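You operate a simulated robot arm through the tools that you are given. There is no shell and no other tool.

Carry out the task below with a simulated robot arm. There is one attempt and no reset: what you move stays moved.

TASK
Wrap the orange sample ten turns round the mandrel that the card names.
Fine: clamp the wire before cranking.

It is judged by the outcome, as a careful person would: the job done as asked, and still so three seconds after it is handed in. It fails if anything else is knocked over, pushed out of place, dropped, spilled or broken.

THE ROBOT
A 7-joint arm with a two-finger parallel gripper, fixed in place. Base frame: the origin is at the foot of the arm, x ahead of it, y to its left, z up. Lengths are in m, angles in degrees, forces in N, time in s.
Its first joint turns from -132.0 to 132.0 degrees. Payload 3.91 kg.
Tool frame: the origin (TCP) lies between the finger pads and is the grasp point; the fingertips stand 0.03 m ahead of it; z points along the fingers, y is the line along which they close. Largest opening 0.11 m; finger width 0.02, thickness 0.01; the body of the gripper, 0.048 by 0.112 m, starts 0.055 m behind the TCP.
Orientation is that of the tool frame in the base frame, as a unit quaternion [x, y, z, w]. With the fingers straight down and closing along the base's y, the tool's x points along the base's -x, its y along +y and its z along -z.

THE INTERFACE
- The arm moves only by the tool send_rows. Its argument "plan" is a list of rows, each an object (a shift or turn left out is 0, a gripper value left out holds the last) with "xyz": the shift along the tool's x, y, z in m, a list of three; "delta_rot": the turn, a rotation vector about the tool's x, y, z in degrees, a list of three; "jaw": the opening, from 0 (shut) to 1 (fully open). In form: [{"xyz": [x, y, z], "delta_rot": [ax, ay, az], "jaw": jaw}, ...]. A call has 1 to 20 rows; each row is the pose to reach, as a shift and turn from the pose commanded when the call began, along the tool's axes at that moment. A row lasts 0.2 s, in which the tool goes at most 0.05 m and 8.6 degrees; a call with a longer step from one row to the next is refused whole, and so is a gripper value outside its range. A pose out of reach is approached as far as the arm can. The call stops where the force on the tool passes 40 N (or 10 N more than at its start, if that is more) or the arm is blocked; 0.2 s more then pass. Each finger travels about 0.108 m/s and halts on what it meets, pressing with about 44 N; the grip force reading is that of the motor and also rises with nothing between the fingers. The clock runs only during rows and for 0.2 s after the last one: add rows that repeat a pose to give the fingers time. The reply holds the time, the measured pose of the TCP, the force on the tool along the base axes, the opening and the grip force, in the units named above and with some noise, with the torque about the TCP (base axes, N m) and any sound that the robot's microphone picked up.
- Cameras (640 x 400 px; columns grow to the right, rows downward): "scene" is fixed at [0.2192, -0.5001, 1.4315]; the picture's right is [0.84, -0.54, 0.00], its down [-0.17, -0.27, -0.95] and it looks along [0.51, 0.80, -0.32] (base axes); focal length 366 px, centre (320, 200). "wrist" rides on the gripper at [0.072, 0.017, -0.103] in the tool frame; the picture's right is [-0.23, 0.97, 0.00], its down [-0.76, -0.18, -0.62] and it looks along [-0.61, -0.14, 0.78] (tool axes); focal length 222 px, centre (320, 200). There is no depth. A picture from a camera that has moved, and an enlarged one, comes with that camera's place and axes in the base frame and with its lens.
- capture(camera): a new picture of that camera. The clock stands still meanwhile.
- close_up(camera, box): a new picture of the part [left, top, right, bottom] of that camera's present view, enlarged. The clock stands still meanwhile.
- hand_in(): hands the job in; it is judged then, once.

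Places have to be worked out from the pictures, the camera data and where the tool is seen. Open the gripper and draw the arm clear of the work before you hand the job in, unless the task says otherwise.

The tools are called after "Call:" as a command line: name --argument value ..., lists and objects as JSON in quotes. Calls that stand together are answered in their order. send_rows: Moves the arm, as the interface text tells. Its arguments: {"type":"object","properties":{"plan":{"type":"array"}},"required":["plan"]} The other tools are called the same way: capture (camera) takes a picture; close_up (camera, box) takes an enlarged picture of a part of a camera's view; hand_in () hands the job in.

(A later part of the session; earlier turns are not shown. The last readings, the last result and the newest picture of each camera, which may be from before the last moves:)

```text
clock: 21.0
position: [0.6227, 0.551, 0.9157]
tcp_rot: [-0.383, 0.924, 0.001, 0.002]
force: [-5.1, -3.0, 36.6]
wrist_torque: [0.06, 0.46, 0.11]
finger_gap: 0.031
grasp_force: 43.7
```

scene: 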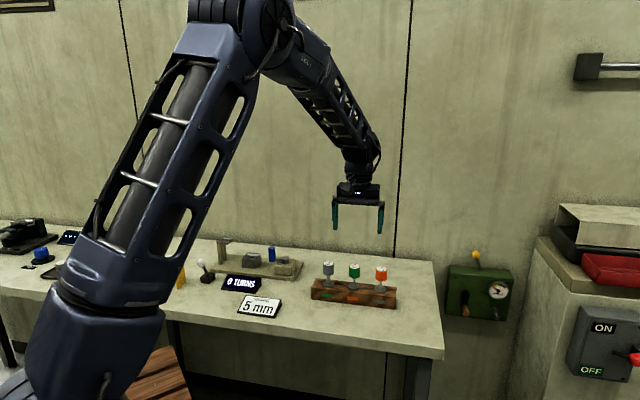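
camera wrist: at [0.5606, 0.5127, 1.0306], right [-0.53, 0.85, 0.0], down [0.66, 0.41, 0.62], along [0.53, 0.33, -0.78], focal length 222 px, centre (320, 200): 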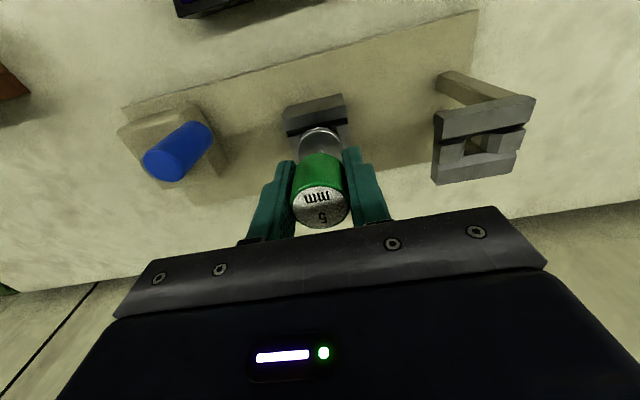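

The force rose to 37 N: the flange has seated at TCP z≈0.916. I relieve the pressure, then open the fingers to 60 mm.

Call:
send_rows --plan '[{"xyz": [0, 0, -0.001]}, {"xyz": [0, 0, -0.0018]}, {"xyz": [0, 0, -0.0018], "jaw": 0.35}, {"xyz": [0, 0, -0.0018], "jaw": 0.5}, {"xyz": [0, 0, -0.0018], "jaw": 0.545}, {"xyz": [0, 0, -0.0018], "jaw": 0.545}]'

Call:
close_up --camera "scene" --box '[235, 225, 285, 265]'

Call:
capture --camera "wrist"

```text
clock: 22.4
position: [0.6233, 0.5521, 0.9144]
tcp_rot: [-0.383, 0.924, 0.0, 0.0]
force: [0.0, -0.5, 0.6]
wrist_torque: [0.01, 0.01, 0.01]
finger_gap: 0.0598
grasp_force: 0.1
```

```text
10.00 times, centred on (260, 245) of scene
camera zoom: at [0.2192, -0.5001, 1.4315], right [0.84, -0.54, 0.0], down [-0.17, -0.27, -0.95], along [0.51, 0.8, -0.32], focal length 3659 px, centre (920, -250)
```

zoom: 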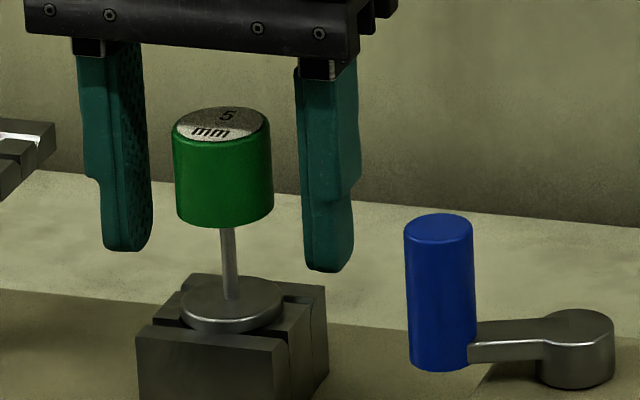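

```text
taken
camera wrist: at [0.561, 0.5125, 1.0182], right [-0.53, 0.85, 0.0], down [0.66, 0.41, 0.62], along [0.53, 0.33, -0.78], focal length 222 px, centre (320, 200)
```

wrist: 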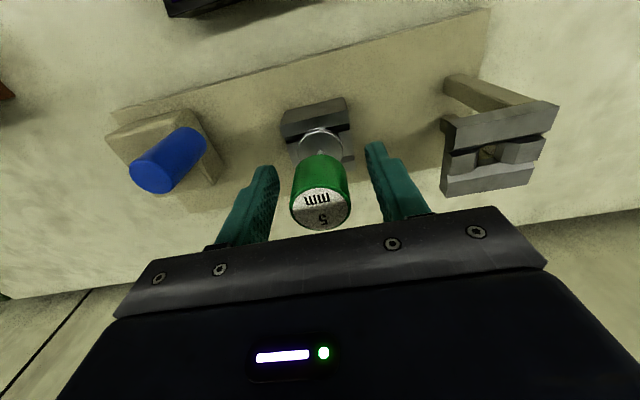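

The mandrel stands seated in the block. I lift clear and go to look at the orange sample, estimated at (0.317, 0.643) with its head from z≈0.872 to 0.914.

Call:
send_rows --plan '[{"xyz": [0, 0, -0.02]}, {"xyz": [0, 0, -0.05]}, {"xyz": [0, 0, -0.085]}, {"xyz": [0, 0, -0.115]}, {"xyz": [0.0197, 0.0397, -0.115]}, {"xyz": [0.0394, 0.0794, -0.115]}, {"xyz": [0.0591, 0.1191, -0.115]}, {"xyz": [0.0788, 0.1589, -0.115]}, {"xyz": [0.0985, 0.1986, -0.115]}, {"xyz": [0.1182, 0.2383, -0.115]}, {"xyz": [0.1379, 0.278, -0.115]}, {"xyz": [0.1379, 0.278, -0.115]}, {"xyz": [0.1379, 0.278, -0.115]}]'

Call:
capture --camera "wrist"

Call:
close_up --camera "wrist" --box '[250, 60, 400, 170]'

Call:
close_up --camera "scene" --box '[190, 220, 320, 320]'

```text
clock: 25.2
position: [0.3283, 0.6507, 1.0299]
tcp_rot: [-0.383, 0.924, 0.0, 0.001]
force: [-0.3, 0.2, 0.3]
wrist_torque: [0.0, -0.02, -0.03]
finger_gap: 0.0601
grasp_force: 0.1
```

```text
taken
camera wrist: at [0.2661, 0.6116, 1.1329], right [-0.53, 0.85, 0.0], down [0.66, 0.41, 0.62], along [0.53, 0.33, -0.78], focal length 222 px, centre (320, 200)
```

wrist: 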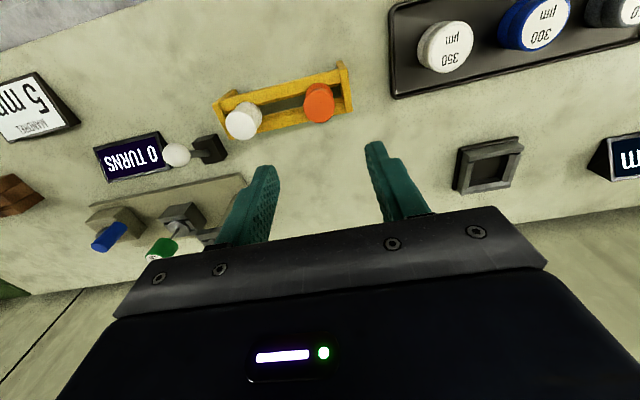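

```text
3.64 times, centred on (325, 115) of wrist
camera zoom: at [0.2661, 0.6116, 1.1329], right [-0.53, 0.85, 0.0], down [0.66, 0.41, 0.62], along [0.53, 0.33, -0.78], focal length 808 px, centre (302, 509)
```

zoom: 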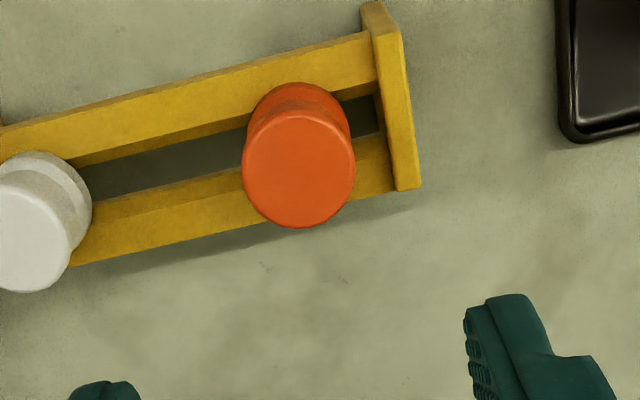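

```text
4.00 times, centred on (255, 270) of scene
camera zoom: at [0.2192, -0.5001, 1.4315], right [0.84, -0.54, 0.0], down [-0.17, -0.27, -0.95], along [0.51, 0.8, -0.32], focal length 1464 px, centre (580, -80)
```

zoom: 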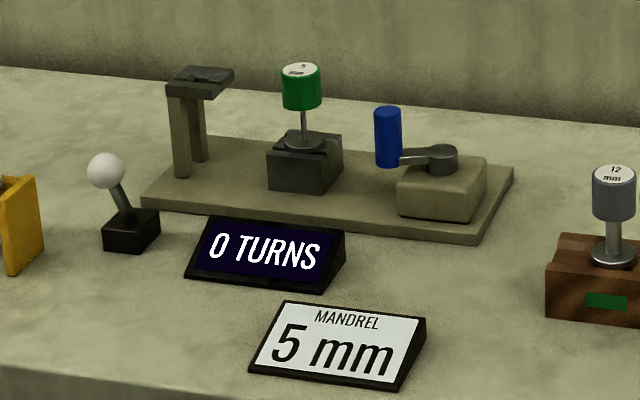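

The mandrel stands upright in the block. The sample's top is at about (0.320, 0.644, 0.913), with a head diameter of about 30 mm. I centre over it, come lower and re-measure.

Call:
send_rows --plan '[{"xyz": [0.0108, 0.0016, 0.0]}, {"xyz": [0.0108, 0.0016, 0.025]}, {"xyz": [0.0108, 0.0016, 0.045]}, {"xyz": [0.0108, 0.0016, 0.045]}]'

Call:
close_up --camera "wrist" --box '[260, 70, 380, 190]'

Call:
close_up --camera "scene" --box '[125, 215, 195, 295]'

```text
clock: 26.2
position: [0.3199, 0.6433, 0.9846]
tcp_rot: [-0.383, 0.924, 0.001, 0.0]
force: [0.0, 0.6, -0.1]
wrist_torque: [-0.02, -0.01, 0.04]
finger_gap: 0.0597
grasp_force: 0.1
```

```text
3.33 times, centred on (320, 130) of wrist
camera zoom: at [0.2576, 0.605, 1.088], right [-0.53, 0.85, 0.0], down [0.66, 0.41, 0.62], along [0.53, 0.33, -0.78], focal length 740 px, centre (320, 433)
```

zoom: 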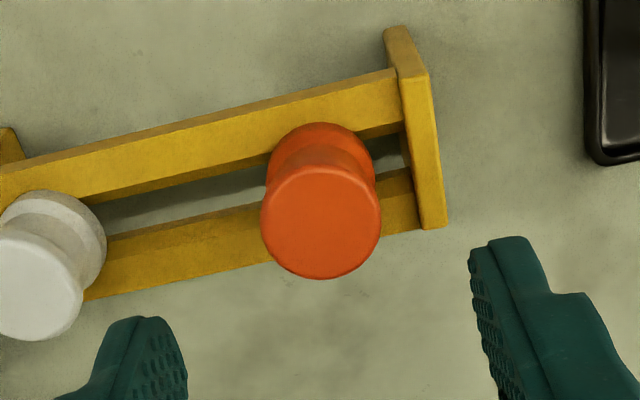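

```text
5.00 times, centred on (160, 255) of scene
camera zoom: at [0.2192, -0.5001, 1.4315], right [0.84, -0.54, 0.0], down [-0.17, -0.27, -0.95], along [0.51, 0.8, -0.32], focal length 1829 px, centre (1120, -75)
```

zoom: 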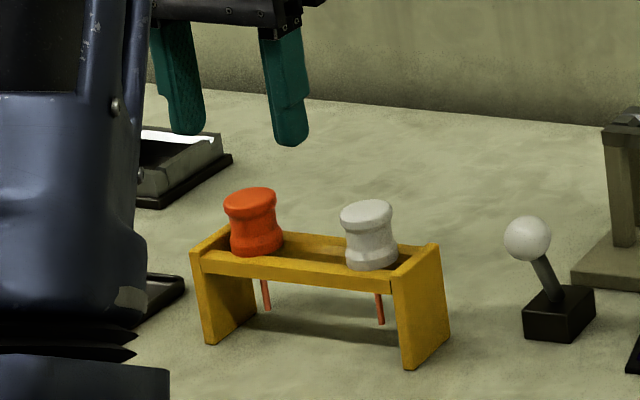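

The sample is centred under the TCP with its top at z≈0.910 and the rail near 0.879. I descend to TCP z≈0.914, which keeps the tips about 5 mm above the rail, and close.

Call:
send_rows --plan '[{"xyz": [0, 0, 0.025]}, {"xyz": [0, 0, 0.045]}, {"xyz": [0, 0, 0.06]}, {"xyz": [0, 0, 0.067]}, {"xyz": [0, 0, 0.071]}, {"xyz": [0, 0, 0.071]}]'

Call:
capture --camera "wrist"

Call:
close_up --camera "scene" --box '[125, 215, 195, 295]'

```text
clock: 27.6
position: [0.3184, 0.6446, 0.9161]
tcp_rot: [-0.382, 0.924, 0.002, 0.001]
force: [-3.4, -7.7, 32.0]
wrist_torque: [0.34, 0.94, 0.29]
finger_gap: 0.0587
grasp_force: 0.0
```

```text
taken
camera wrist: at [0.2574, 0.6052, 1.0193], right [-0.53, 0.85, 0.0], down [0.66, 0.41, 0.62], along [0.53, 0.33, -0.78], focal length 222 px, centre (320, 200)
```

wrist: 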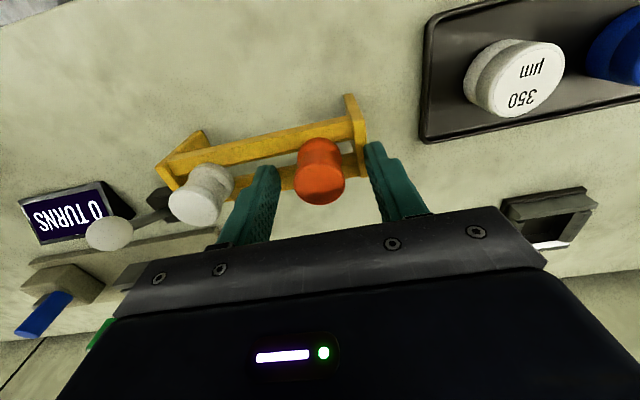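

```text
5.00 times, centred on (160, 255) of scene
camera zoom: at [0.2192, -0.5001, 1.4315], right [0.84, -0.54, 0.0], down [-0.17, -0.27, -0.95], along [0.51, 0.8, -0.32], focal length 1829 px, centre (1120, -75)
```

zoom: 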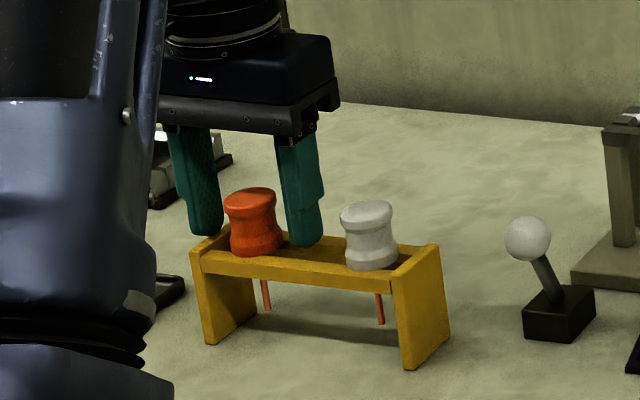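

The left finger touches the rack's end plate at tip height ≈0.886 (32 N). I back off 5 mm at once, check the force is gone, and grip slightly higher on the head.

Call:
send_rows --plan '[{"xyz": [0, 0, -0.003]}, {"xyz": [0, 0, -0.005]}, {"xyz": [0, 0, -0.005]}]'

Call:
close_up --camera "scene" --box '[125, 215, 195, 295]'

Call:
close_up --camera "wrist" --box '[220, 80, 420, 220]'

```text
clock: 28.4
position: [0.3198, 0.6434, 0.9189]
tcp_rot: [-0.382, 0.924, 0.0, 0.0]
force: [0.6, 0.0, 0.4]
wrist_torque: [0.01, 0.0, 0.0]
finger_gap: 0.0601
grasp_force: 0.1
```

```text
5.00 times, centred on (160, 255) of scene
camera zoom: at [0.2192, -0.5001, 1.4315], right [0.84, -0.54, 0.0], down [-0.17, -0.27, -0.95], along [0.51, 0.8, -0.32], focal length 1829 px, centre (1120, -75)
```

zoom: 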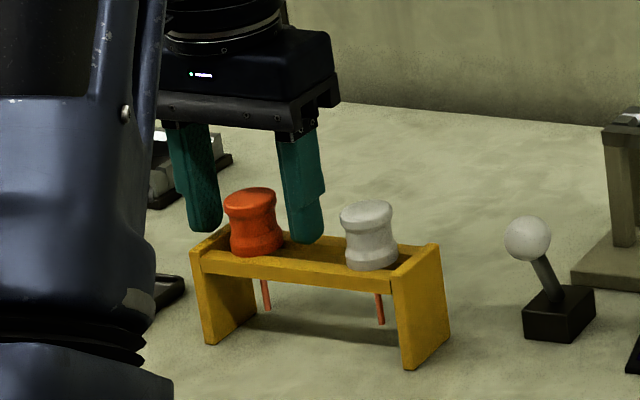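

```text
2.86 times, centred on (320, 150) of wrist
camera zoom: at [0.2577, 0.605, 1.0221], right [-0.53, 0.85, 0.0], down [0.66, 0.41, 0.62], along [0.53, 0.33, -0.78], focal length 635 px, centre (320, 343)
```

zoom: 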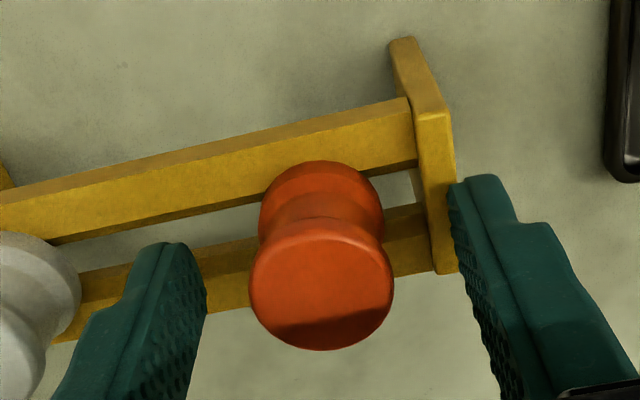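

No force now and the rack has not shifted. The tips clear the end plate by about 3 mm, so I close on the orange head.

Call:
send_rows --plan '[{"xyz": [0, 0, 0], "jaw": 0.4}, {"xyz": [0, 0, 0], "jaw": 0.2}, {"xyz": [0, 0, 0], "jaw": 0.2}, {"xyz": [0, 0, 0], "jaw": 0.2}]'

Call:
close_up --camera "wrist" --box '[220, 80, 420, 220]'

Call:
close_up --camera "scene" --box '[125, 215, 195, 295]'

```text
clock: 29.4
position: [0.32, 0.6425, 0.9181]
tcp_rot: [-0.382, 0.924, 0.0, -0.001]
force: [-0.3, 0.0, -0.2]
wrist_torque: [-0.01, -0.01, -0.01]
finger_gap: 0.0282
grasp_force: 44.2
```

```text
2.86 times, centred on (320, 150) of wrist
camera zoom: at [0.2577, 0.6051, 1.0225], right [-0.53, 0.85, 0.0], down [0.66, 0.41, 0.62], along [0.53, 0.33, -0.78], focal length 635 px, centre (320, 343)
```

zoom: 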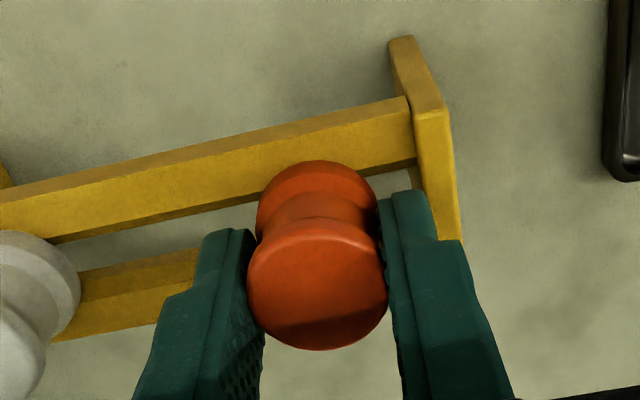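

```text
5.00 times, centred on (160, 255) of scene
camera zoom: at [0.2192, -0.5001, 1.4315], right [0.84, -0.54, 0.0], down [-0.17, -0.27, -0.95], along [0.51, 0.8, -0.32], focal length 1829 px, centre (1120, -75)
```

zoom: 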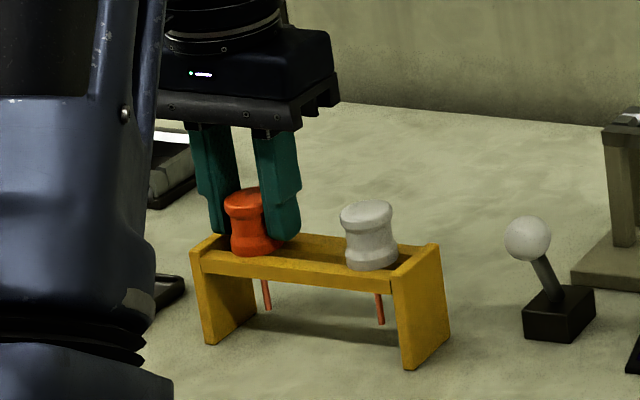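

The head is held at 28 mm with 44 N. I lift straight up and inspect what hangs below.

Call:
send_rows --plan '[{"xyz": [0, 0, -0.008]}, {"xyz": [0, 0, -0.02]}, {"xyz": [0, 0, -0.04]}, {"xyz": [0, 0, -0.065]}, {"xyz": [0, 0, -0.095]}, {"xyz": [0, 0, -0.12]}, {"xyz": [0, 0, -0.14]}, {"xyz": [0, 0, -0.14]}]'

Call:
close_up --camera "scene" --box '[125, 180, 195, 250]'

Call:
capture --camera "wrist"

```text
clock: 31.2
position: [0.3198, 0.6431, 1.0604]
tcp_rot: [-0.383, 0.924, 0.0, 0.001]
force: [-0.3, -0.1, -0.7]
wrist_torque: [0.0, 0.02, 0.01]
finger_gap: 0.0285
grasp_force: 44.3
```

```text
5.71 times, centred on (160, 215) of scene
camera zoom: at [0.2192, -0.5001, 1.4315], right [0.84, -0.54, 0.0], down [-0.17, -0.27, -0.95], along [0.51, 0.8, -0.32], focal length 2091 px, centre (1234, 114)
```

zoom: 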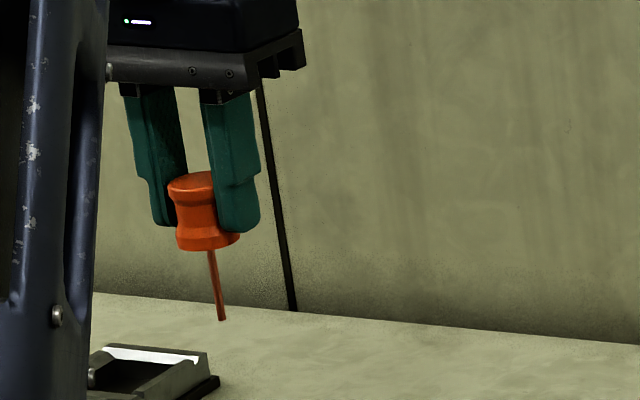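

```text
taken
camera wrist: at [0.2575, 0.6044, 1.1632], right [-0.53, 0.85, 0.0], down [0.66, 0.41, 0.62], along [0.53, 0.33, -0.78], focal length 222 px, centre (320, 200)
```

wrist: 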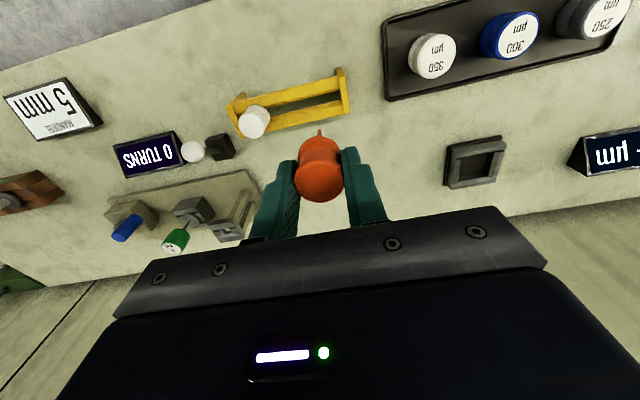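

The sample is a head with a single straight wire about 42 mm long hanging vertically. The head bottom is about 40 mm below the TCP and the wire tip about 82 mm below. I carry it to just beyond the post to refine the post hole's position.

Call:
send_rows --plan '[{"xyz": [0, 0, -0.02]}, {"xyz": [-0.0256, -0.028, -0.02]}, {"xyz": [-0.0512, -0.0561, -0.02]}, {"xyz": [-0.0768, -0.0841, -0.02]}, {"xyz": [-0.1025, -0.1122, -0.02]}, {"xyz": [-0.1281, -0.1402, -0.02]}, {"xyz": [-0.1537, -0.1683, -0.02]}, {"xyz": [-0.1793, -0.1963, -0.02]}, {"xyz": [-0.1793, -0.1963, -0.02]}, {"xyz": [-0.1793, -0.1963, -0.02]}]'

Call:
capture --camera "wrist"

Call:
close_up --camera "wrist" --box '[275, 40, 365, 120]'

Call:
close_up --camera "scene" --box '[200, 170, 280, 260]'

```text
clock: 33.4
position: [0.5849, 0.6327, 1.0783]
tcp_rot: [-0.383, 0.924, 0.0, 0.0]
force: [-0.5, 0.1, -1.2]
wrist_torque: [-0.01, -0.02, 0.01]
finger_gap: 0.0282
grasp_force: 44.0
```

```text
taken
camera wrist: at [0.5235, 0.5932, 1.1823], right [-0.53, 0.85, 0.0], down [0.66, 0.41, 0.62], along [0.53, 0.33, -0.78], focal length 222 px, centre (320, 200)
```

wrist: 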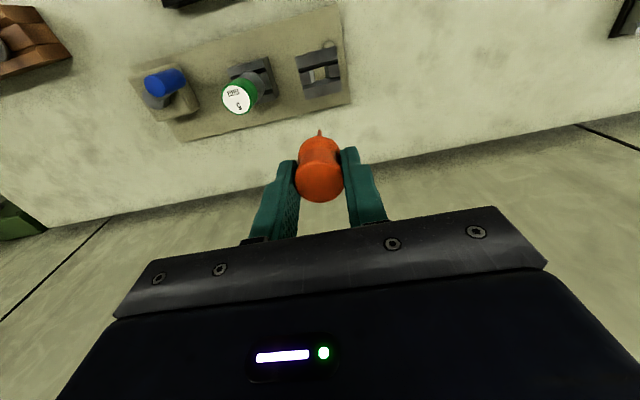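

```text
5.00 times, centred on (320, 80) of wrist
camera zoom: at [0.5235, 0.5932, 1.1823], right [-0.53, 0.85, 0.0], down [0.66, 0.41, 0.62], along [0.53, 0.33, -0.78], focal length 1111 px, centre (320, 800)
```

zoom: 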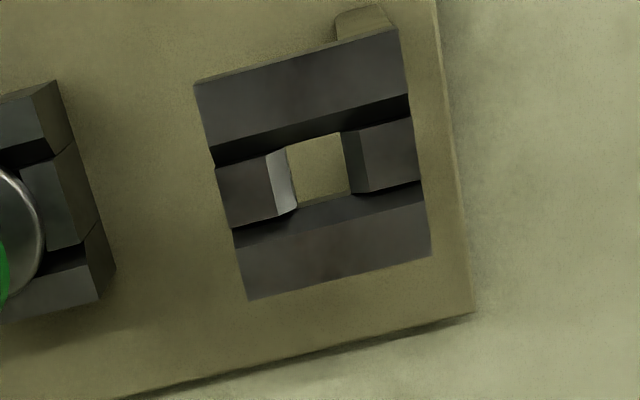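

```text
4.44 times, centred on (240, 215) of scene
camera zoom: at [0.2192, -0.5001, 1.4315], right [0.84, -0.54, 0.0], down [-0.17, -0.27, -0.95], along [0.51, 0.8, -0.32], focal length 1626 px, centre (676, 133)
```

zoom: 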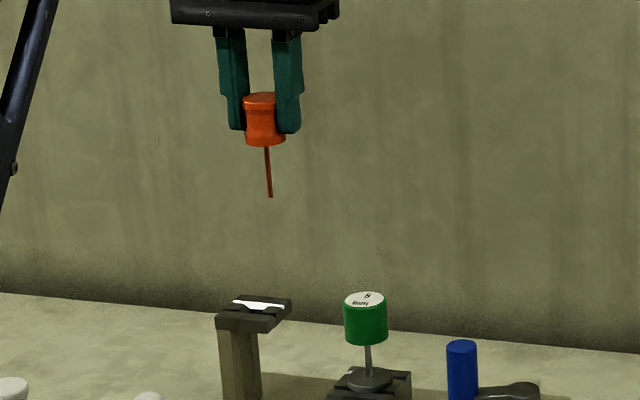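

Three views put the post hole at (0.561, 0.616) with its top at z≈0.913. I move directly over it and lower until the wire tip is about 2 cm above the post head.

Call:
send_rows --plan '[{"xyz": [0.0148, 0.0032, 0]}, {"xyz": [0.0295, 0.0064, 0]}, {"xyz": [0.0295, 0.0064, 0.025]}, {"xyz": [0.0295, 0.0064, 0.045]}, {"xyz": [0.0295, 0.0064, 0.06]}, {"xyz": [0.0295, 0.0064, 0.06]}]'

Call:
close_up --camera "wrist" --box '[275, 80, 365, 160]'

Call:
close_up --camera "scene" --box '[205, 215, 245, 255]'

```text
clock: 34.8
position: [0.5602, 0.6158, 1.0194]
tcp_rot: [-0.383, 0.924, 0.0, 0.001]
force: [-1.0, -0.9, -0.4]
wrist_torque: [-0.01, 0.0, -0.02]
finger_gap: 0.0285
grasp_force: 43.8
```

```text
5.00 times, centred on (320, 120) of wrist
camera zoom: at [0.498, 0.577, 1.1228], right [-0.53, 0.85, 0.0], down [0.66, 0.41, 0.62], along [0.53, 0.33, -0.78], focal length 1111 px, centre (320, 600)
```

zoom: 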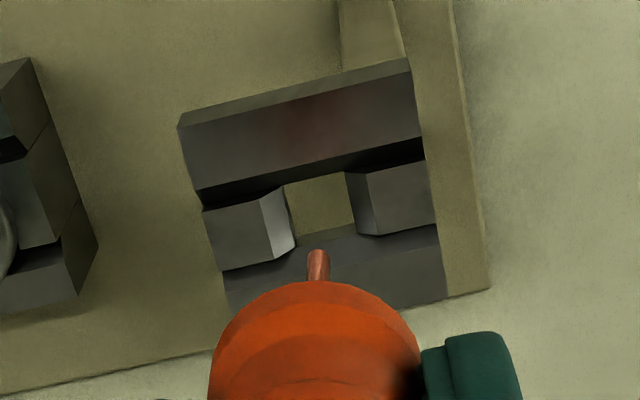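

```text
10.00 times, centred on (225, 235) of scene
camera zoom: at [0.2192, -0.5001, 1.4315], right [0.84, -0.54, 0.0], down [-0.17, -0.27, -0.95], along [0.51, 0.8, -0.32], focal length 3659 px, centre (1270, -150)
```

zoom: 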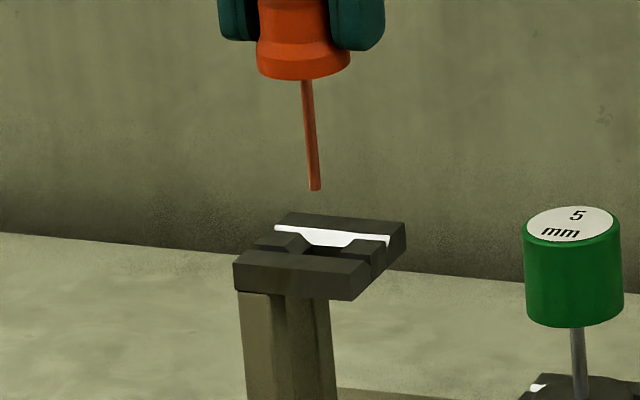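

The wire tip lines up with the hole centre within about 1 mm in both cameras. I lower the wire through, slowing before the head reaches the post.

Call:
send_rows --plan '[{"xyz": [0, 0, 0.01]}, {"xyz": [0, 0, 0.02]}, {"xyz": [0, 0, 0.03]}, {"xyz": [0, 0, 0.04]}, {"xyz": [0, 0, 0.048]}, {"xyz": [0, 0, 0.053]}, {"xyz": [0, 0, 0.053]}]'

Call:
close_up --camera "scene" --box '[205, 215, 245, 255]'

Call:
close_up --camera "wrist" --box '[255, 100, 385, 210]'

```text
clock: 36.4
position: [0.5591, 0.6166, 0.9658]
tcp_rot: [-0.383, 0.924, 0.0, 0.0]
force: [0.6, 0.7, 0.5]
wrist_torque: [-0.03, 0.04, -0.02]
finger_gap: 0.0283
grasp_force: 44.4
```

```text
10.00 times, centred on (225, 235) of scene
camera zoom: at [0.2192, -0.5001, 1.4315], right [0.84, -0.54, 0.0], down [-0.17, -0.27, -0.95], along [0.51, 0.8, -0.32], focal length 3659 px, centre (1270, -150)
```

zoom: 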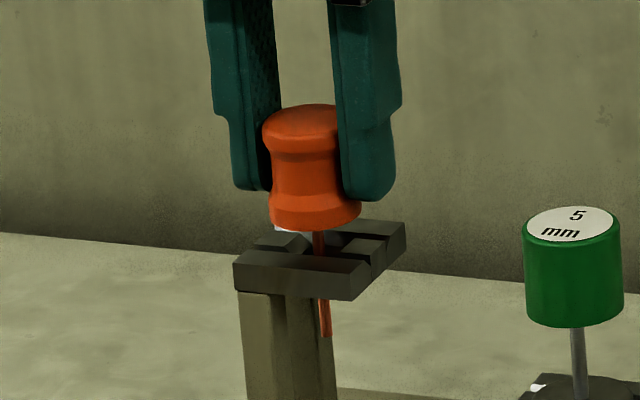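

```text
3.64 times, centred on (320, 155) of wrist
camera zoom: at [0.4975, 0.5773, 1.0692], right [-0.53, 0.85, 0.0], down [0.66, 0.41, 0.62], along [0.53, 0.33, -0.78], focal length 808 px, centre (320, 364)
```

zoom: 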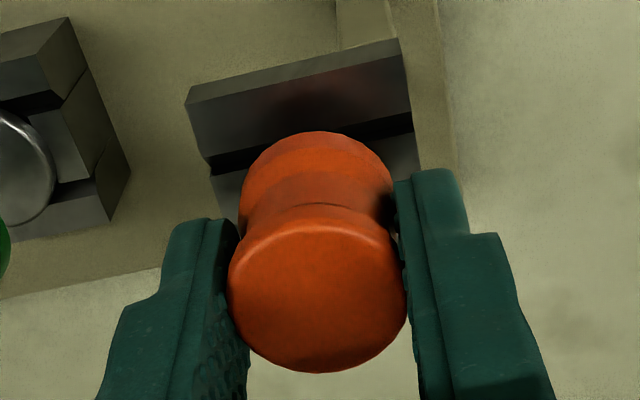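

The wire passes cleanly through the hole and the head is about 1 cm above the post. I lower in small steps until it lands.

Call:
send_rows --plan '[{"xyz": [0, 0, 0.003]}, {"xyz": [0, 0, 0.006]}, {"xyz": [0, 0, 0.008]}]'

Call:
close_up --camera "scene" --box '[205, 215, 245, 255]'

```text
clock: 37.2
position: [0.5588, 0.6161, 0.958]
tcp_rot: [-0.382, 0.924, 0.0, 0.0]
force: [0.5, 0.9, -1.2]
wrist_torque: [0.01, 0.02, 0.01]
finger_gap: 0.028
grasp_force: 43.6
```

```text
10.00 times, centred on (225, 235) of scene
camera zoom: at [0.2192, -0.5001, 1.4315], right [0.84, -0.54, 0.0], down [-0.17, -0.27, -0.95], along [0.51, 0.8, -0.32], focal length 3659 px, centre (1270, -150)
```

zoom: 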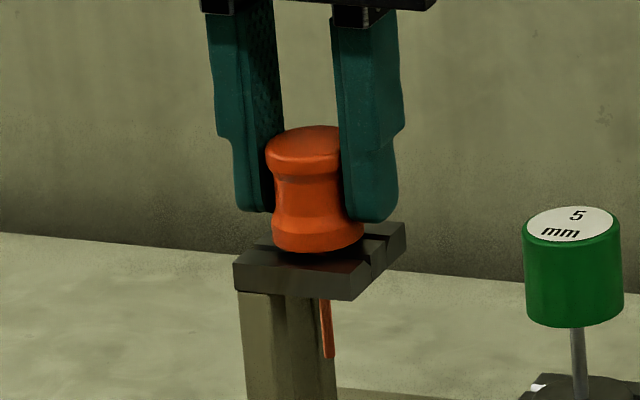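

The head is a few mm above the post. I continue in 1 mm steps and watch the vertical force.

Call:
send_rows --plan '[{"xyz": [0, 0, 0.0015]}, {"xyz": [0, 0, 0.003]}, {"xyz": [0, 0, 0.003]}]'

```text
clock: 38.0
position: [0.5594, 0.6157, 0.9544]
tcp_rot: [-0.383, 0.924, 0.001, -0.001]
force: [0.5, -1.7, 1.5]
wrist_torque: [-0.05, -0.01, -0.01]
finger_gap: 0.0283
grasp_force: 44.1
```

Call:
send_rows --plan '[{"xyz": [0, 0, 0.001]}, {"xyz": [0, 0, 0.002]}, {"xyz": [0, 0, 0.002]}]'

Call:
close_up --camera "scene" --box '[205, 215, 245, 255]'

```text
clock: 38.8
position: [0.5601, 0.6161, 0.9545]
tcp_rot: [-0.383, 0.924, 0.0, 0.001]
force: [-3.2, 3.0, 14.7]
wrist_torque: [0.12, 0.14, -0.01]
finger_gap: 0.0283
grasp_force: 44.1
```

```text
10.00 times, centred on (225, 235) of scene
camera zoom: at [0.2192, -0.5001, 1.4315], right [0.84, -0.54, 0.0], down [-0.17, -0.27, -0.95], along [0.51, 0.8, -0.32], focal length 3659 px, centre (1270, -150)
```

zoom: 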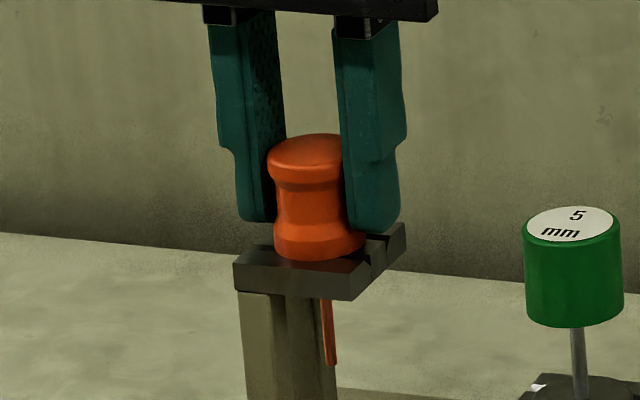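

Contact at 15 N: the head is resting on the post. I relieve slightly, open the fingers and lift away.

Call:
send_rows --plan '[{"xyz": [0, 0, -0.001]}, {"xyz": [0, 0, -0.001]}, {"xyz": [0, 0, -0.001], "jaw": 0.3}, {"xyz": [0, 0, -0.001], "jaw": 0.4}, {"xyz": [0, 0, -0.001], "jaw": 0.5}, {"xyz": [0, 0, -0.001], "jaw": 0.5}]'

Call:
close_up --camera "scene" --box '[205, 215, 245, 255]'

Call:
close_up --camera "wrist" --box '[255, 100, 385, 210]'

```text
clock: 40.2
position: [0.5596, 0.6151, 0.9524]
tcp_rot: [-0.383, 0.924, -0.001, 0.0]
force: [0.3, 0.7, -0.3]
wrist_torque: [-0.02, 0.0, -0.01]
finger_gap: 0.0553
grasp_force: 0.1
```

```text
10.00 times, centred on (225, 235) of scene
camera zoom: at [0.2192, -0.5001, 1.4315], right [0.84, -0.54, 0.0], down [-0.17, -0.27, -0.95], along [0.51, 0.8, -0.32], focal length 3659 px, centre (1270, -150)
```

zoom: 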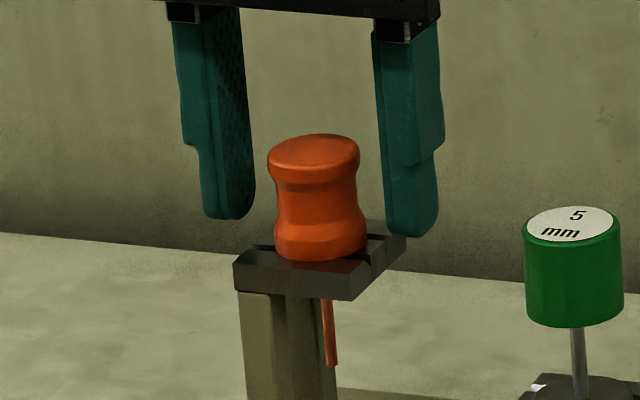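

```text
3.64 times, centred on (320, 155) of wrist
camera zoom: at [0.4983, 0.5765, 1.0576], right [-0.53, 0.85, 0.0], down [0.66, 0.41, 0.62], along [0.53, 0.33, -0.78], focal length 808 px, centre (320, 364)
```

zoom: 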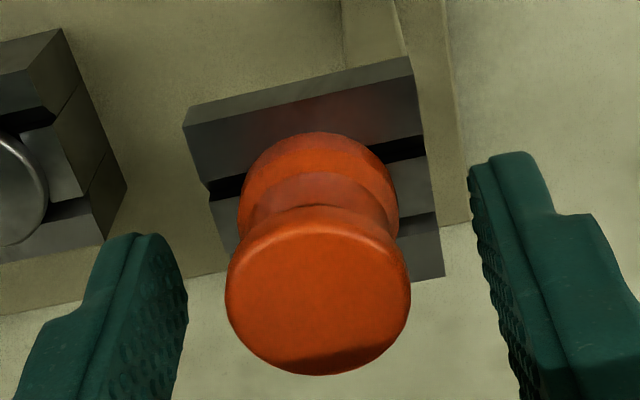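

The sample stands upright on the post with its wire through the hole. I lift clear and look at the white-ball lever, presumably the wire clamp.

Call:
send_rows --plan '[{"xyz": [0, 0, -0.015]}, {"xyz": [0, 0, -0.04]}, {"xyz": [0, 0, -0.075]}, {"xyz": [0, 0, -0.105]}, {"xyz": [0.0428, 0.006, -0.105]}, {"xyz": [0.0856, 0.012, -0.09]}, {"xyz": [0.0856, 0.012, -0.09]}, {"xyz": [0.0856, 0.012, -0.09]}]'

Call:
capture --camera "wrist"

Call:
close_up --camera "wrist" --box '[270, 40, 390, 150]'

Call:
close_up --camera "scene" --box '[190, 225, 290, 300]'

Call:
close_up --camera "scene" --box '[190, 250, 230, 290]'

```text
clock: 42.0
position: [0.4906, 0.5621, 1.0433]
tcp_rot: [-0.382, 0.924, 0.0, 0.0]
force: [-0.1, -1.6, 0.0]
wrist_torque: [0.0, 0.02, 0.0]
finger_gap: 0.0549
grasp_force: 0.0
```

```text
taken
camera wrist: at [0.4287, 0.5242, 1.1474], right [-0.53, 0.85, 0.0], down [0.66, 0.41, 0.62], along [0.53, 0.33, -0.78], focal length 222 px, centre (320, 200)
```

wrist: 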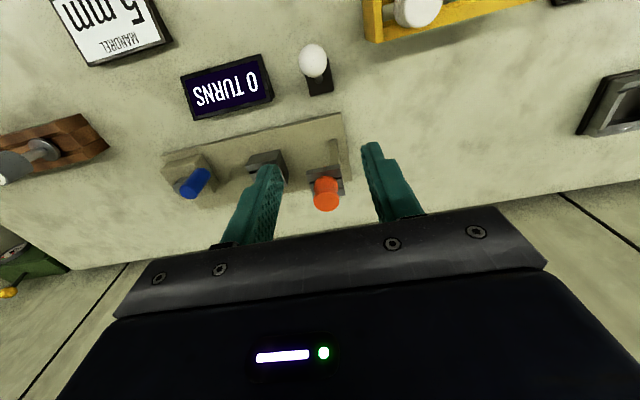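

```text
3.64 times, centred on (330, 95) of wrist
camera zoom: at [0.4287, 0.5242, 1.1474], right [-0.53, 0.85, 0.0], down [0.66, 0.41, 0.62], along [0.53, 0.33, -0.78], focal length 808 px, centre (284, 582)
```

zoom: 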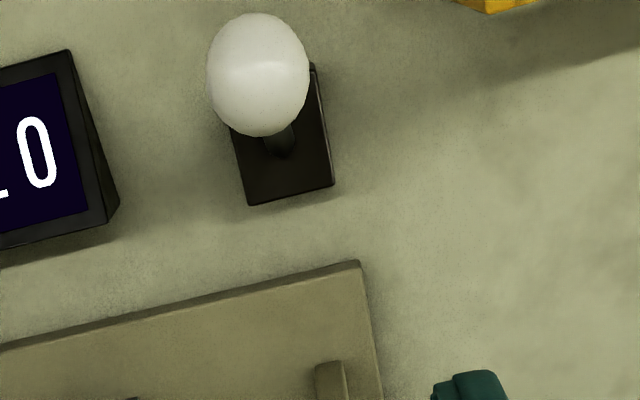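

```text
5.33 times, centred on (240, 262) of scene
camera zoom: at [0.2192, -0.5001, 1.4315], right [0.84, -0.54, 0.0], down [-0.17, -0.27, -0.95], along [0.51, 0.8, -0.32], focal length 1951 px, centre (747, -133)
```

zoom: 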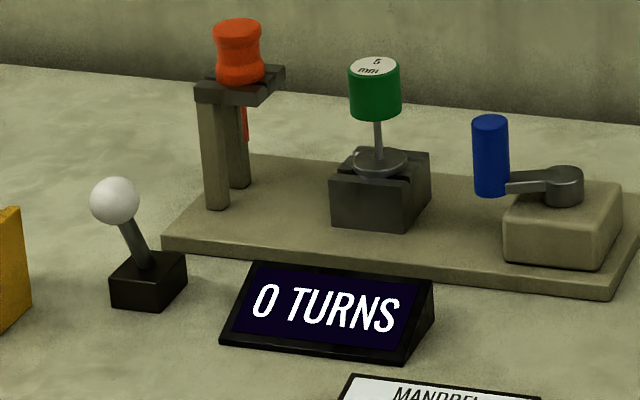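

```text
10.00 times, centred on (210, 270) of scene
camera zoom: at [0.2192, -0.5001, 1.4315], right [0.84, -0.54, 0.0], down [-0.17, -0.27, -0.95], along [0.51, 0.8, -0.32], focal length 3659 px, centre (1420, -500)
```

zoom: 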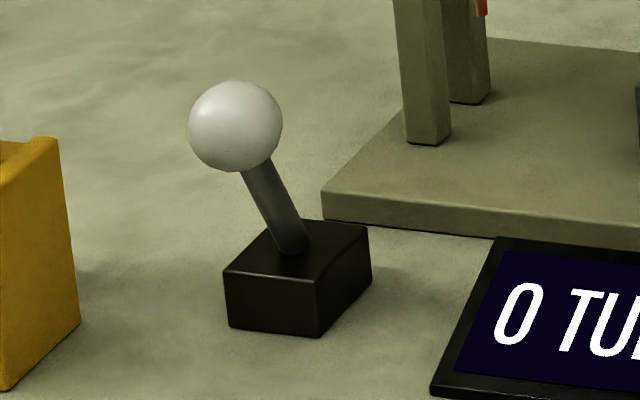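

The clamp lever leans toward the robot side, with its ball near (0.457, 0.534, 0.896) and pivot near (0.477, 0.554, 0.84). It swings across the jig axis, so with this yaw I can hold the ball and swing it away. I centre above the ball first to check.

Call:
send_rows --plan '[{"xyz": [0.0225, 0.002, 0]}, {"xyz": [0.045, 0.0039, 0]}, {"xyz": [0.045, 0.0039, 0.03]}, {"xyz": [0.045, 0.0039, 0.06]}, {"xyz": [0.045, 0.0039, 0.06]}]'

Call:
close_up --camera "wrist" --box '[240, 70, 400, 190]'

Call:
close_up --camera "scene" --box '[180, 220, 250, 290]'

```text
clock: 43.2
position: [0.4564, 0.535, 0.9839]
tcp_rot: [-0.383, 0.924, 0.0, 0.0]
force: [-0.3, 0.4, -0.6]
wrist_torque: [0.0, 0.01, -0.01]
finger_gap: 0.055
grasp_force: 0.0
```

```text
3.33 times, centred on (320, 130) of wrist
camera zoom: at [0.3945, 0.4955, 1.0869], right [-0.53, 0.85, 0.0], down [0.66, 0.41, 0.62], along [0.53, 0.33, -0.78], focal length 740 px, centre (320, 433)
```

zoom: 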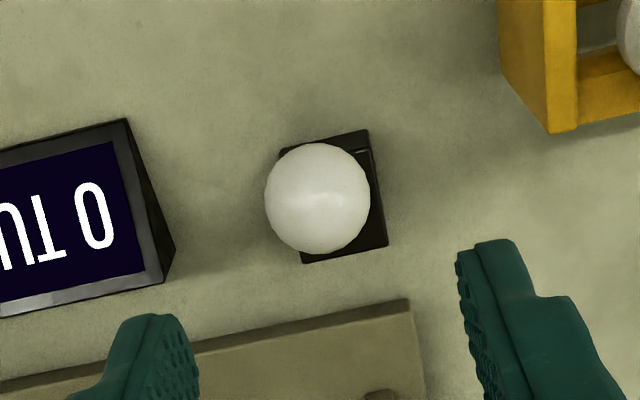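

```text
5.71 times, centred on (215, 255) of scene
camera zoom: at [0.2192, -0.5001, 1.4315], right [0.84, -0.54, 0.0], down [-0.17, -0.27, -0.95], along [0.51, 0.8, -0.32], focal length 2091 px, centre (920, -114)
```

zoom: 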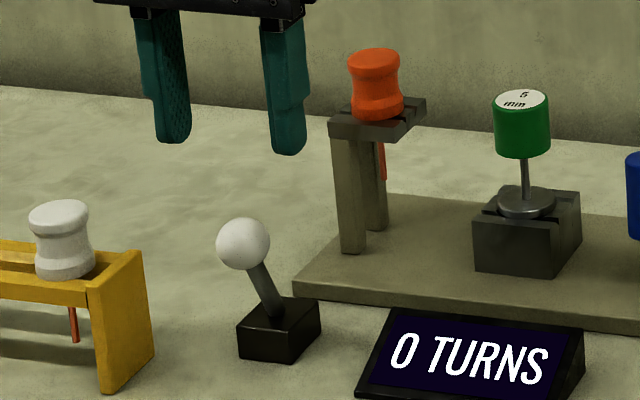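

The ball is centred between the fingers within about 1.5 mm, at z≈0.897. I descend around it and close.

Call:
send_rows --plan '[{"xyz": [0.0013, 0, 0.03]}, {"xyz": [0.0013, 0, 0.055]}, {"xyz": [0.0013, 0, 0.075]}, {"xyz": [0.0013, 0, 0.087]}, {"xyz": [0.0013, 0, 0.087]}, {"xyz": [0.0013, 0, 0.087], "jaw": 0.35}, {"xyz": [0.0013, 0, 0.087], "jaw": 0.2}, {"xyz": [0.0013, 0, 0.087], "jaw": 0.2}, {"xyz": [0.0013, 0, 0.087], "jaw": 0.2}]'

Call:
close_up --camera "scene" --box '[180, 220, 250, 290]'

Call:
close_up --camera "wrist" --box '[240, 90, 400, 210]'

```text
clock: 45.2
position: [0.456, 0.533, 0.8974]
tcp_rot: [-0.382, 0.924, 0.0, 0.0]
force: [3.5, -5.6, -2.9]
wrist_torque: [-0.06, 0.09, -0.05]
finger_gap: 0.0269
grasp_force: 45.4
```

```text
5.71 times, centred on (215, 255) of scene
camera zoom: at [0.2192, -0.5001, 1.4315], right [0.84, -0.54, 0.0], down [-0.17, -0.27, -0.95], along [0.51, 0.8, -0.32], focal length 2091 px, centre (920, -114)
```

zoom: 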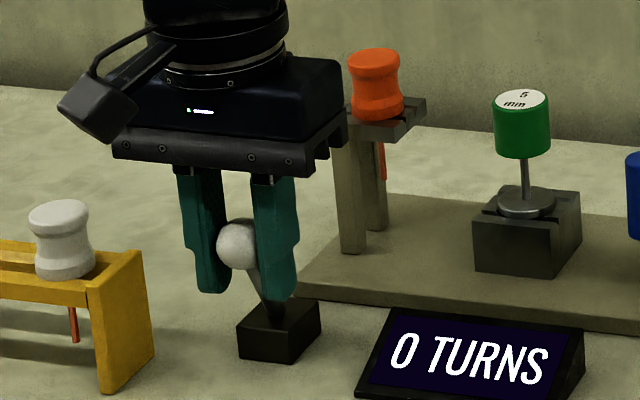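

```text
3.33 times, centred on (320, 150) of wrist
camera zoom: at [0.3936, 0.4943, 1.0006], right [-0.53, 0.85, 0.0], down [0.66, 0.41, 0.62], along [0.53, 0.33, -0.78], focal length 740 px, centre (320, 367)
```

zoom: 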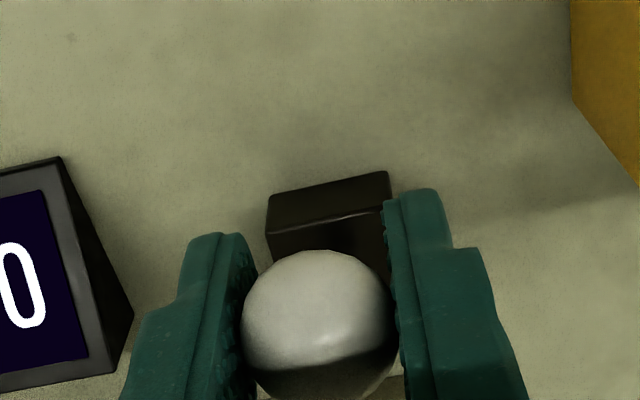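

The ball is held. I swing the lever along its arc away from the robot (tool −x), first halfway, watching the force.

Call:
send_rows --plan '[{"xyz": [-0.005, 0, -0.002]}, {"xyz": [-0.0109, 0, -0.0039]}, {"xyz": [-0.0165, 0, -0.005]}, {"xyz": [-0.0223, 0, -0.0059]}, {"xyz": [-0.0281, 0, -0.0061]}]'

Call:
close_up --camera "scene" --box '[180, 220, 250, 290]'

```text
clock: 46.4
position: [0.475, 0.5538, 0.904]
tcp_rot: [-0.382, 0.924, 0.001, 0.001]
force: [-2.8, -23.0, 4.0]
wrist_torque: [-0.78, 0.78, 0.13]
finger_gap: 0.0268
grasp_force: 45.1
```

```text
5.71 times, centred on (215, 255) of scene
camera zoom: at [0.2192, -0.5001, 1.4315], right [0.84, -0.54, 0.0], down [-0.17, -0.27, -0.95], along [0.51, 0.8, -0.32], focal length 2091 px, centre (920, -114)
```

zoom: 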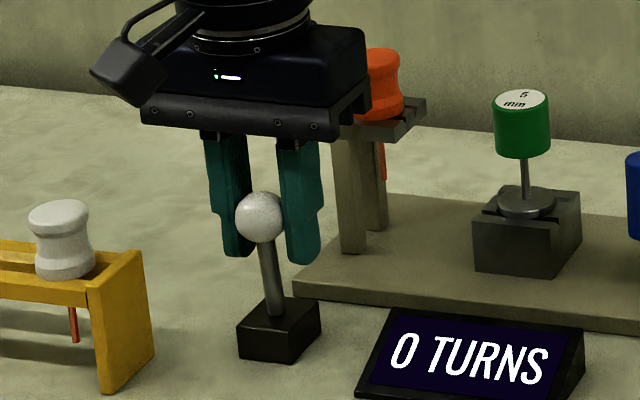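

The lever is now about upright, with moderate resistance (~18 N along the swing). I continue the arc to the other side with a slight sideways relief.

Call:
send_rows --plan '[{"xyz": [-0.0058, -0.001, 0.0002]}, {"xyz": [-0.0116, -0.001, 0.0011]}, {"xyz": [-0.0172, -0.001, 0.0022]}, {"xyz": [-0.0226, -0.001, 0.004]}, {"xyz": [-0.0281, -0.001, 0.006]}]'

Call:
close_up --camera "scene" --box '[180, 220, 250, 290]'

```text
clock: 47.6
position: [0.4973, 0.5735, 0.8971]
tcp_rot: [-0.382, 0.924, -0.001, 0.0]
force: [0.4, -0.2, 0.1]
wrist_torque: [0.03, 0.0, 0.01]
finger_gap: 0.0219
grasp_force: 0.1
```

```text
5.71 times, centred on (215, 255) of scene
camera zoom: at [0.2192, -0.5001, 1.4315], right [0.84, -0.54, 0.0], down [-0.17, -0.27, -0.95], along [0.51, 0.8, -0.32], focal length 2091 px, centre (920, -114)
```

zoom: 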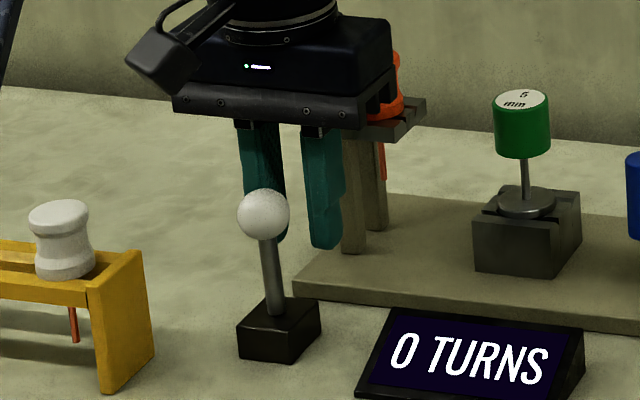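

The ball slipped out of the pads and the lever stayed near upright. I look from the wrist to see the lever's present angle.

Call:
capture --camera "wrist"

Call:
close_up --camera "wrist" --box '[230, 20, 420, 200]'

Call:
close_up --camera "scene" --box '[190, 240, 240, 290]'

```text
taken
camera wrist: at [0.4342, 0.5342, 1.0009], right [-0.53, 0.85, 0.0], down [0.66, 0.41, 0.62], along [0.53, 0.33, -0.78], focal length 222 px, centre (320, 200)
```

wrist: 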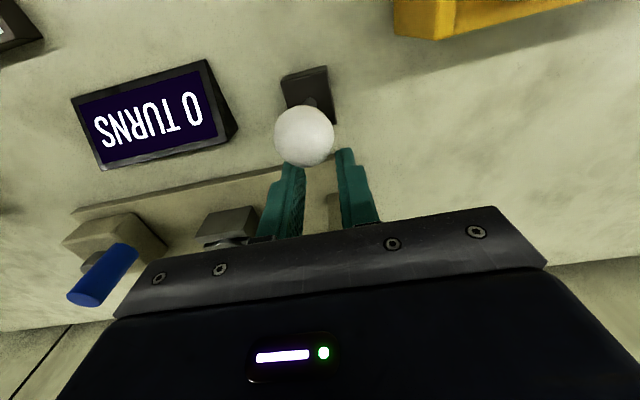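

```text
2.22 times, centred on (325, 110) of wrist
camera zoom: at [0.4342, 0.5342, 1.0009], right [-0.53, 0.85, 0.0], down [0.66, 0.41, 0.62], along [0.53, 0.33, -0.78], focal length 494 px, centre (309, 400)
```

zoom: 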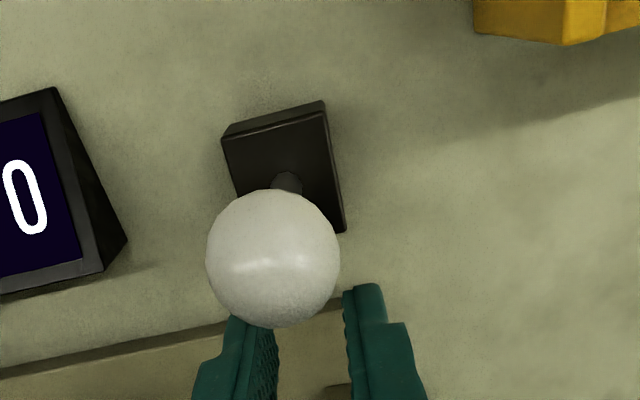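

```text
8.00 times, centred on (215, 265) of scene
camera zoom: at [0.2192, -0.5001, 1.4315], right [0.84, -0.54, 0.0], down [-0.17, -0.27, -0.95], along [0.51, 0.8, -0.32], focal length 2927 px, centre (1160, -320)
```

zoom: 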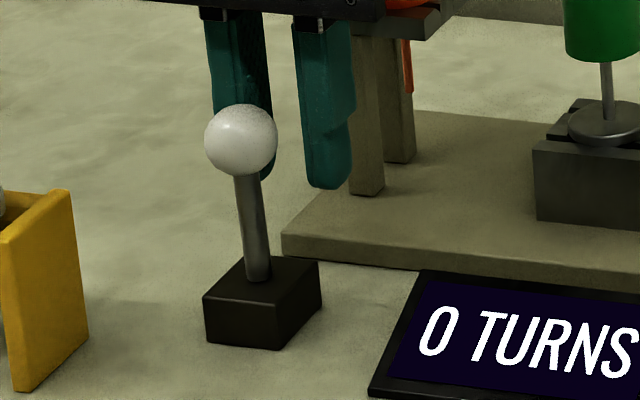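

The lever now stands about vertical (ball near (0.473, 0.550, 0.902)) and is staying there. I don't know yet if that is its end stop. I raise, go round to the robot side, and set the fingers 15 mm apart to cradle the ball for a push.

Call:
send_rows --plan '[{"xyz": [0, 0, -0.03]}, {"xyz": [0, 0, -0.06], "jaw": 0.136}, {"xyz": [0.023, 0, -0.06], "jaw": 0.136}, {"xyz": [0.046, 0, -0.06], "jaw": 0.136}, {"xyz": [0.0688, 0, -0.06], "jaw": 0.136}, {"xyz": [0.0688, 0, -0.03], "jaw": 0.136}, {"xyz": [0.0688, 0, -0.002], "jaw": 0.136}, {"xyz": [0.0688, 0, -0.002], "jaw": 0.136}]'

Call:
close_up --camera "scene" --box '[180, 220, 250, 290]'

Call:
close_up --camera "wrist" --box '[230, 60, 420, 220]'

```text
clock: 49.4
position: [0.4473, 0.5236, 0.8989]
tcp_rot: [-0.382, 0.924, 0.0, 0.0]
force: [0.0, 0.3, -0.4]
wrist_torque: [-0.01, 0.04, 0.0]
finger_gap: 0.0149
grasp_force: 0.0
```

```text
5.71 times, centred on (215, 255) of scene
camera zoom: at [0.2192, -0.5001, 1.4315], right [0.84, -0.54, 0.0], down [-0.17, -0.27, -0.95], along [0.51, 0.8, -0.32], focal length 2091 px, centre (920, -114)
```

zoom: 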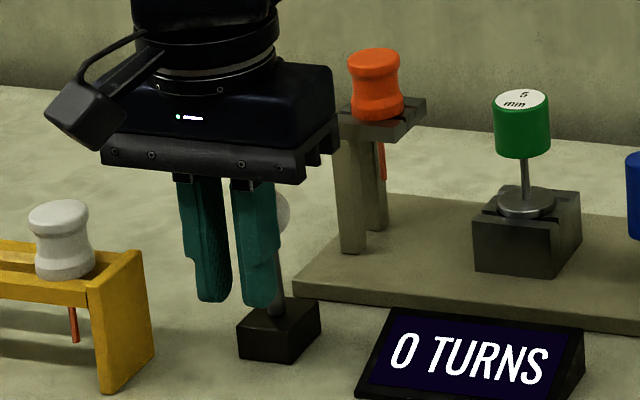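

```text
2.50 times, centred on (325, 140) of wrist
camera zoom: at [0.3861, 0.4851, 1.0025], right [-0.53, 0.85, 0.0], down [0.66, 0.41, 0.62], along [0.53, 0.33, -0.78], focal length 555 px, centre (308, 350)
```

zoom: 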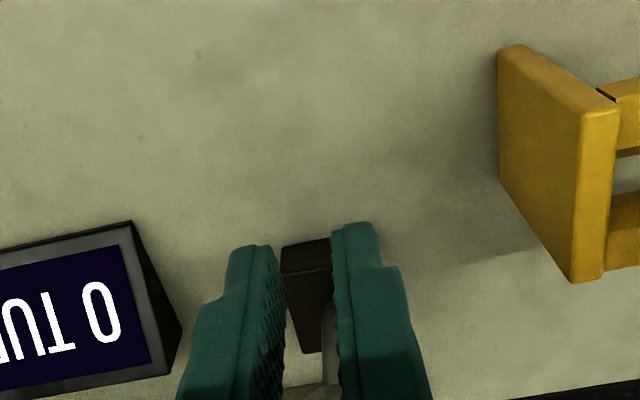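

The fingers are set behind the ball. I push slowly in tool −x, in a short first stage to read the resistance.

Call:
send_rows --plan '[{"xyz": [-0.006, 0, 0]}, {"xyz": [-0.011, 0, 0]}, {"xyz": [-0.014, 0, 0]}, {"xyz": [-0.017, 0, 0]}, {"xyz": [-0.02, 0, 0]}]'

Call:
close_up --camera "scene" --box '[180, 220, 250, 290]'

```text
clock: 50.6
position: [0.4624, 0.5381, 0.8992]
tcp_rot: [-0.383, 0.924, 0.0, 0.0]
force: [-0.7, -0.3, 0.4]
wrist_torque: [0.03, 0.04, 0.01]
finger_gap: 0.0149
grasp_force: 0.2
```

```text
5.71 times, centred on (215, 255) of scene
camera zoom: at [0.2192, -0.5001, 1.4315], right [0.84, -0.54, 0.0], down [-0.17, -0.27, -0.95], along [0.51, 0.8, -0.32], focal length 2091 px, centre (920, -114)
```

zoom: 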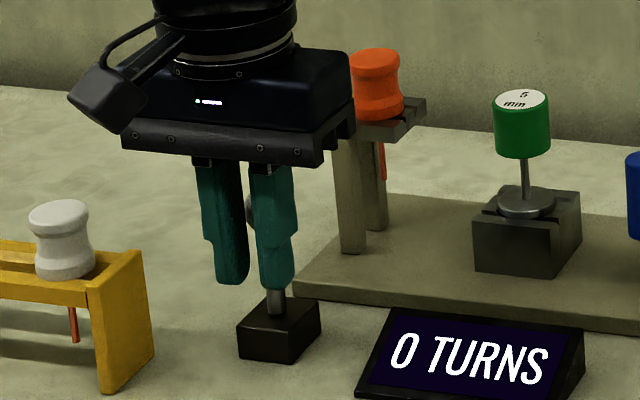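

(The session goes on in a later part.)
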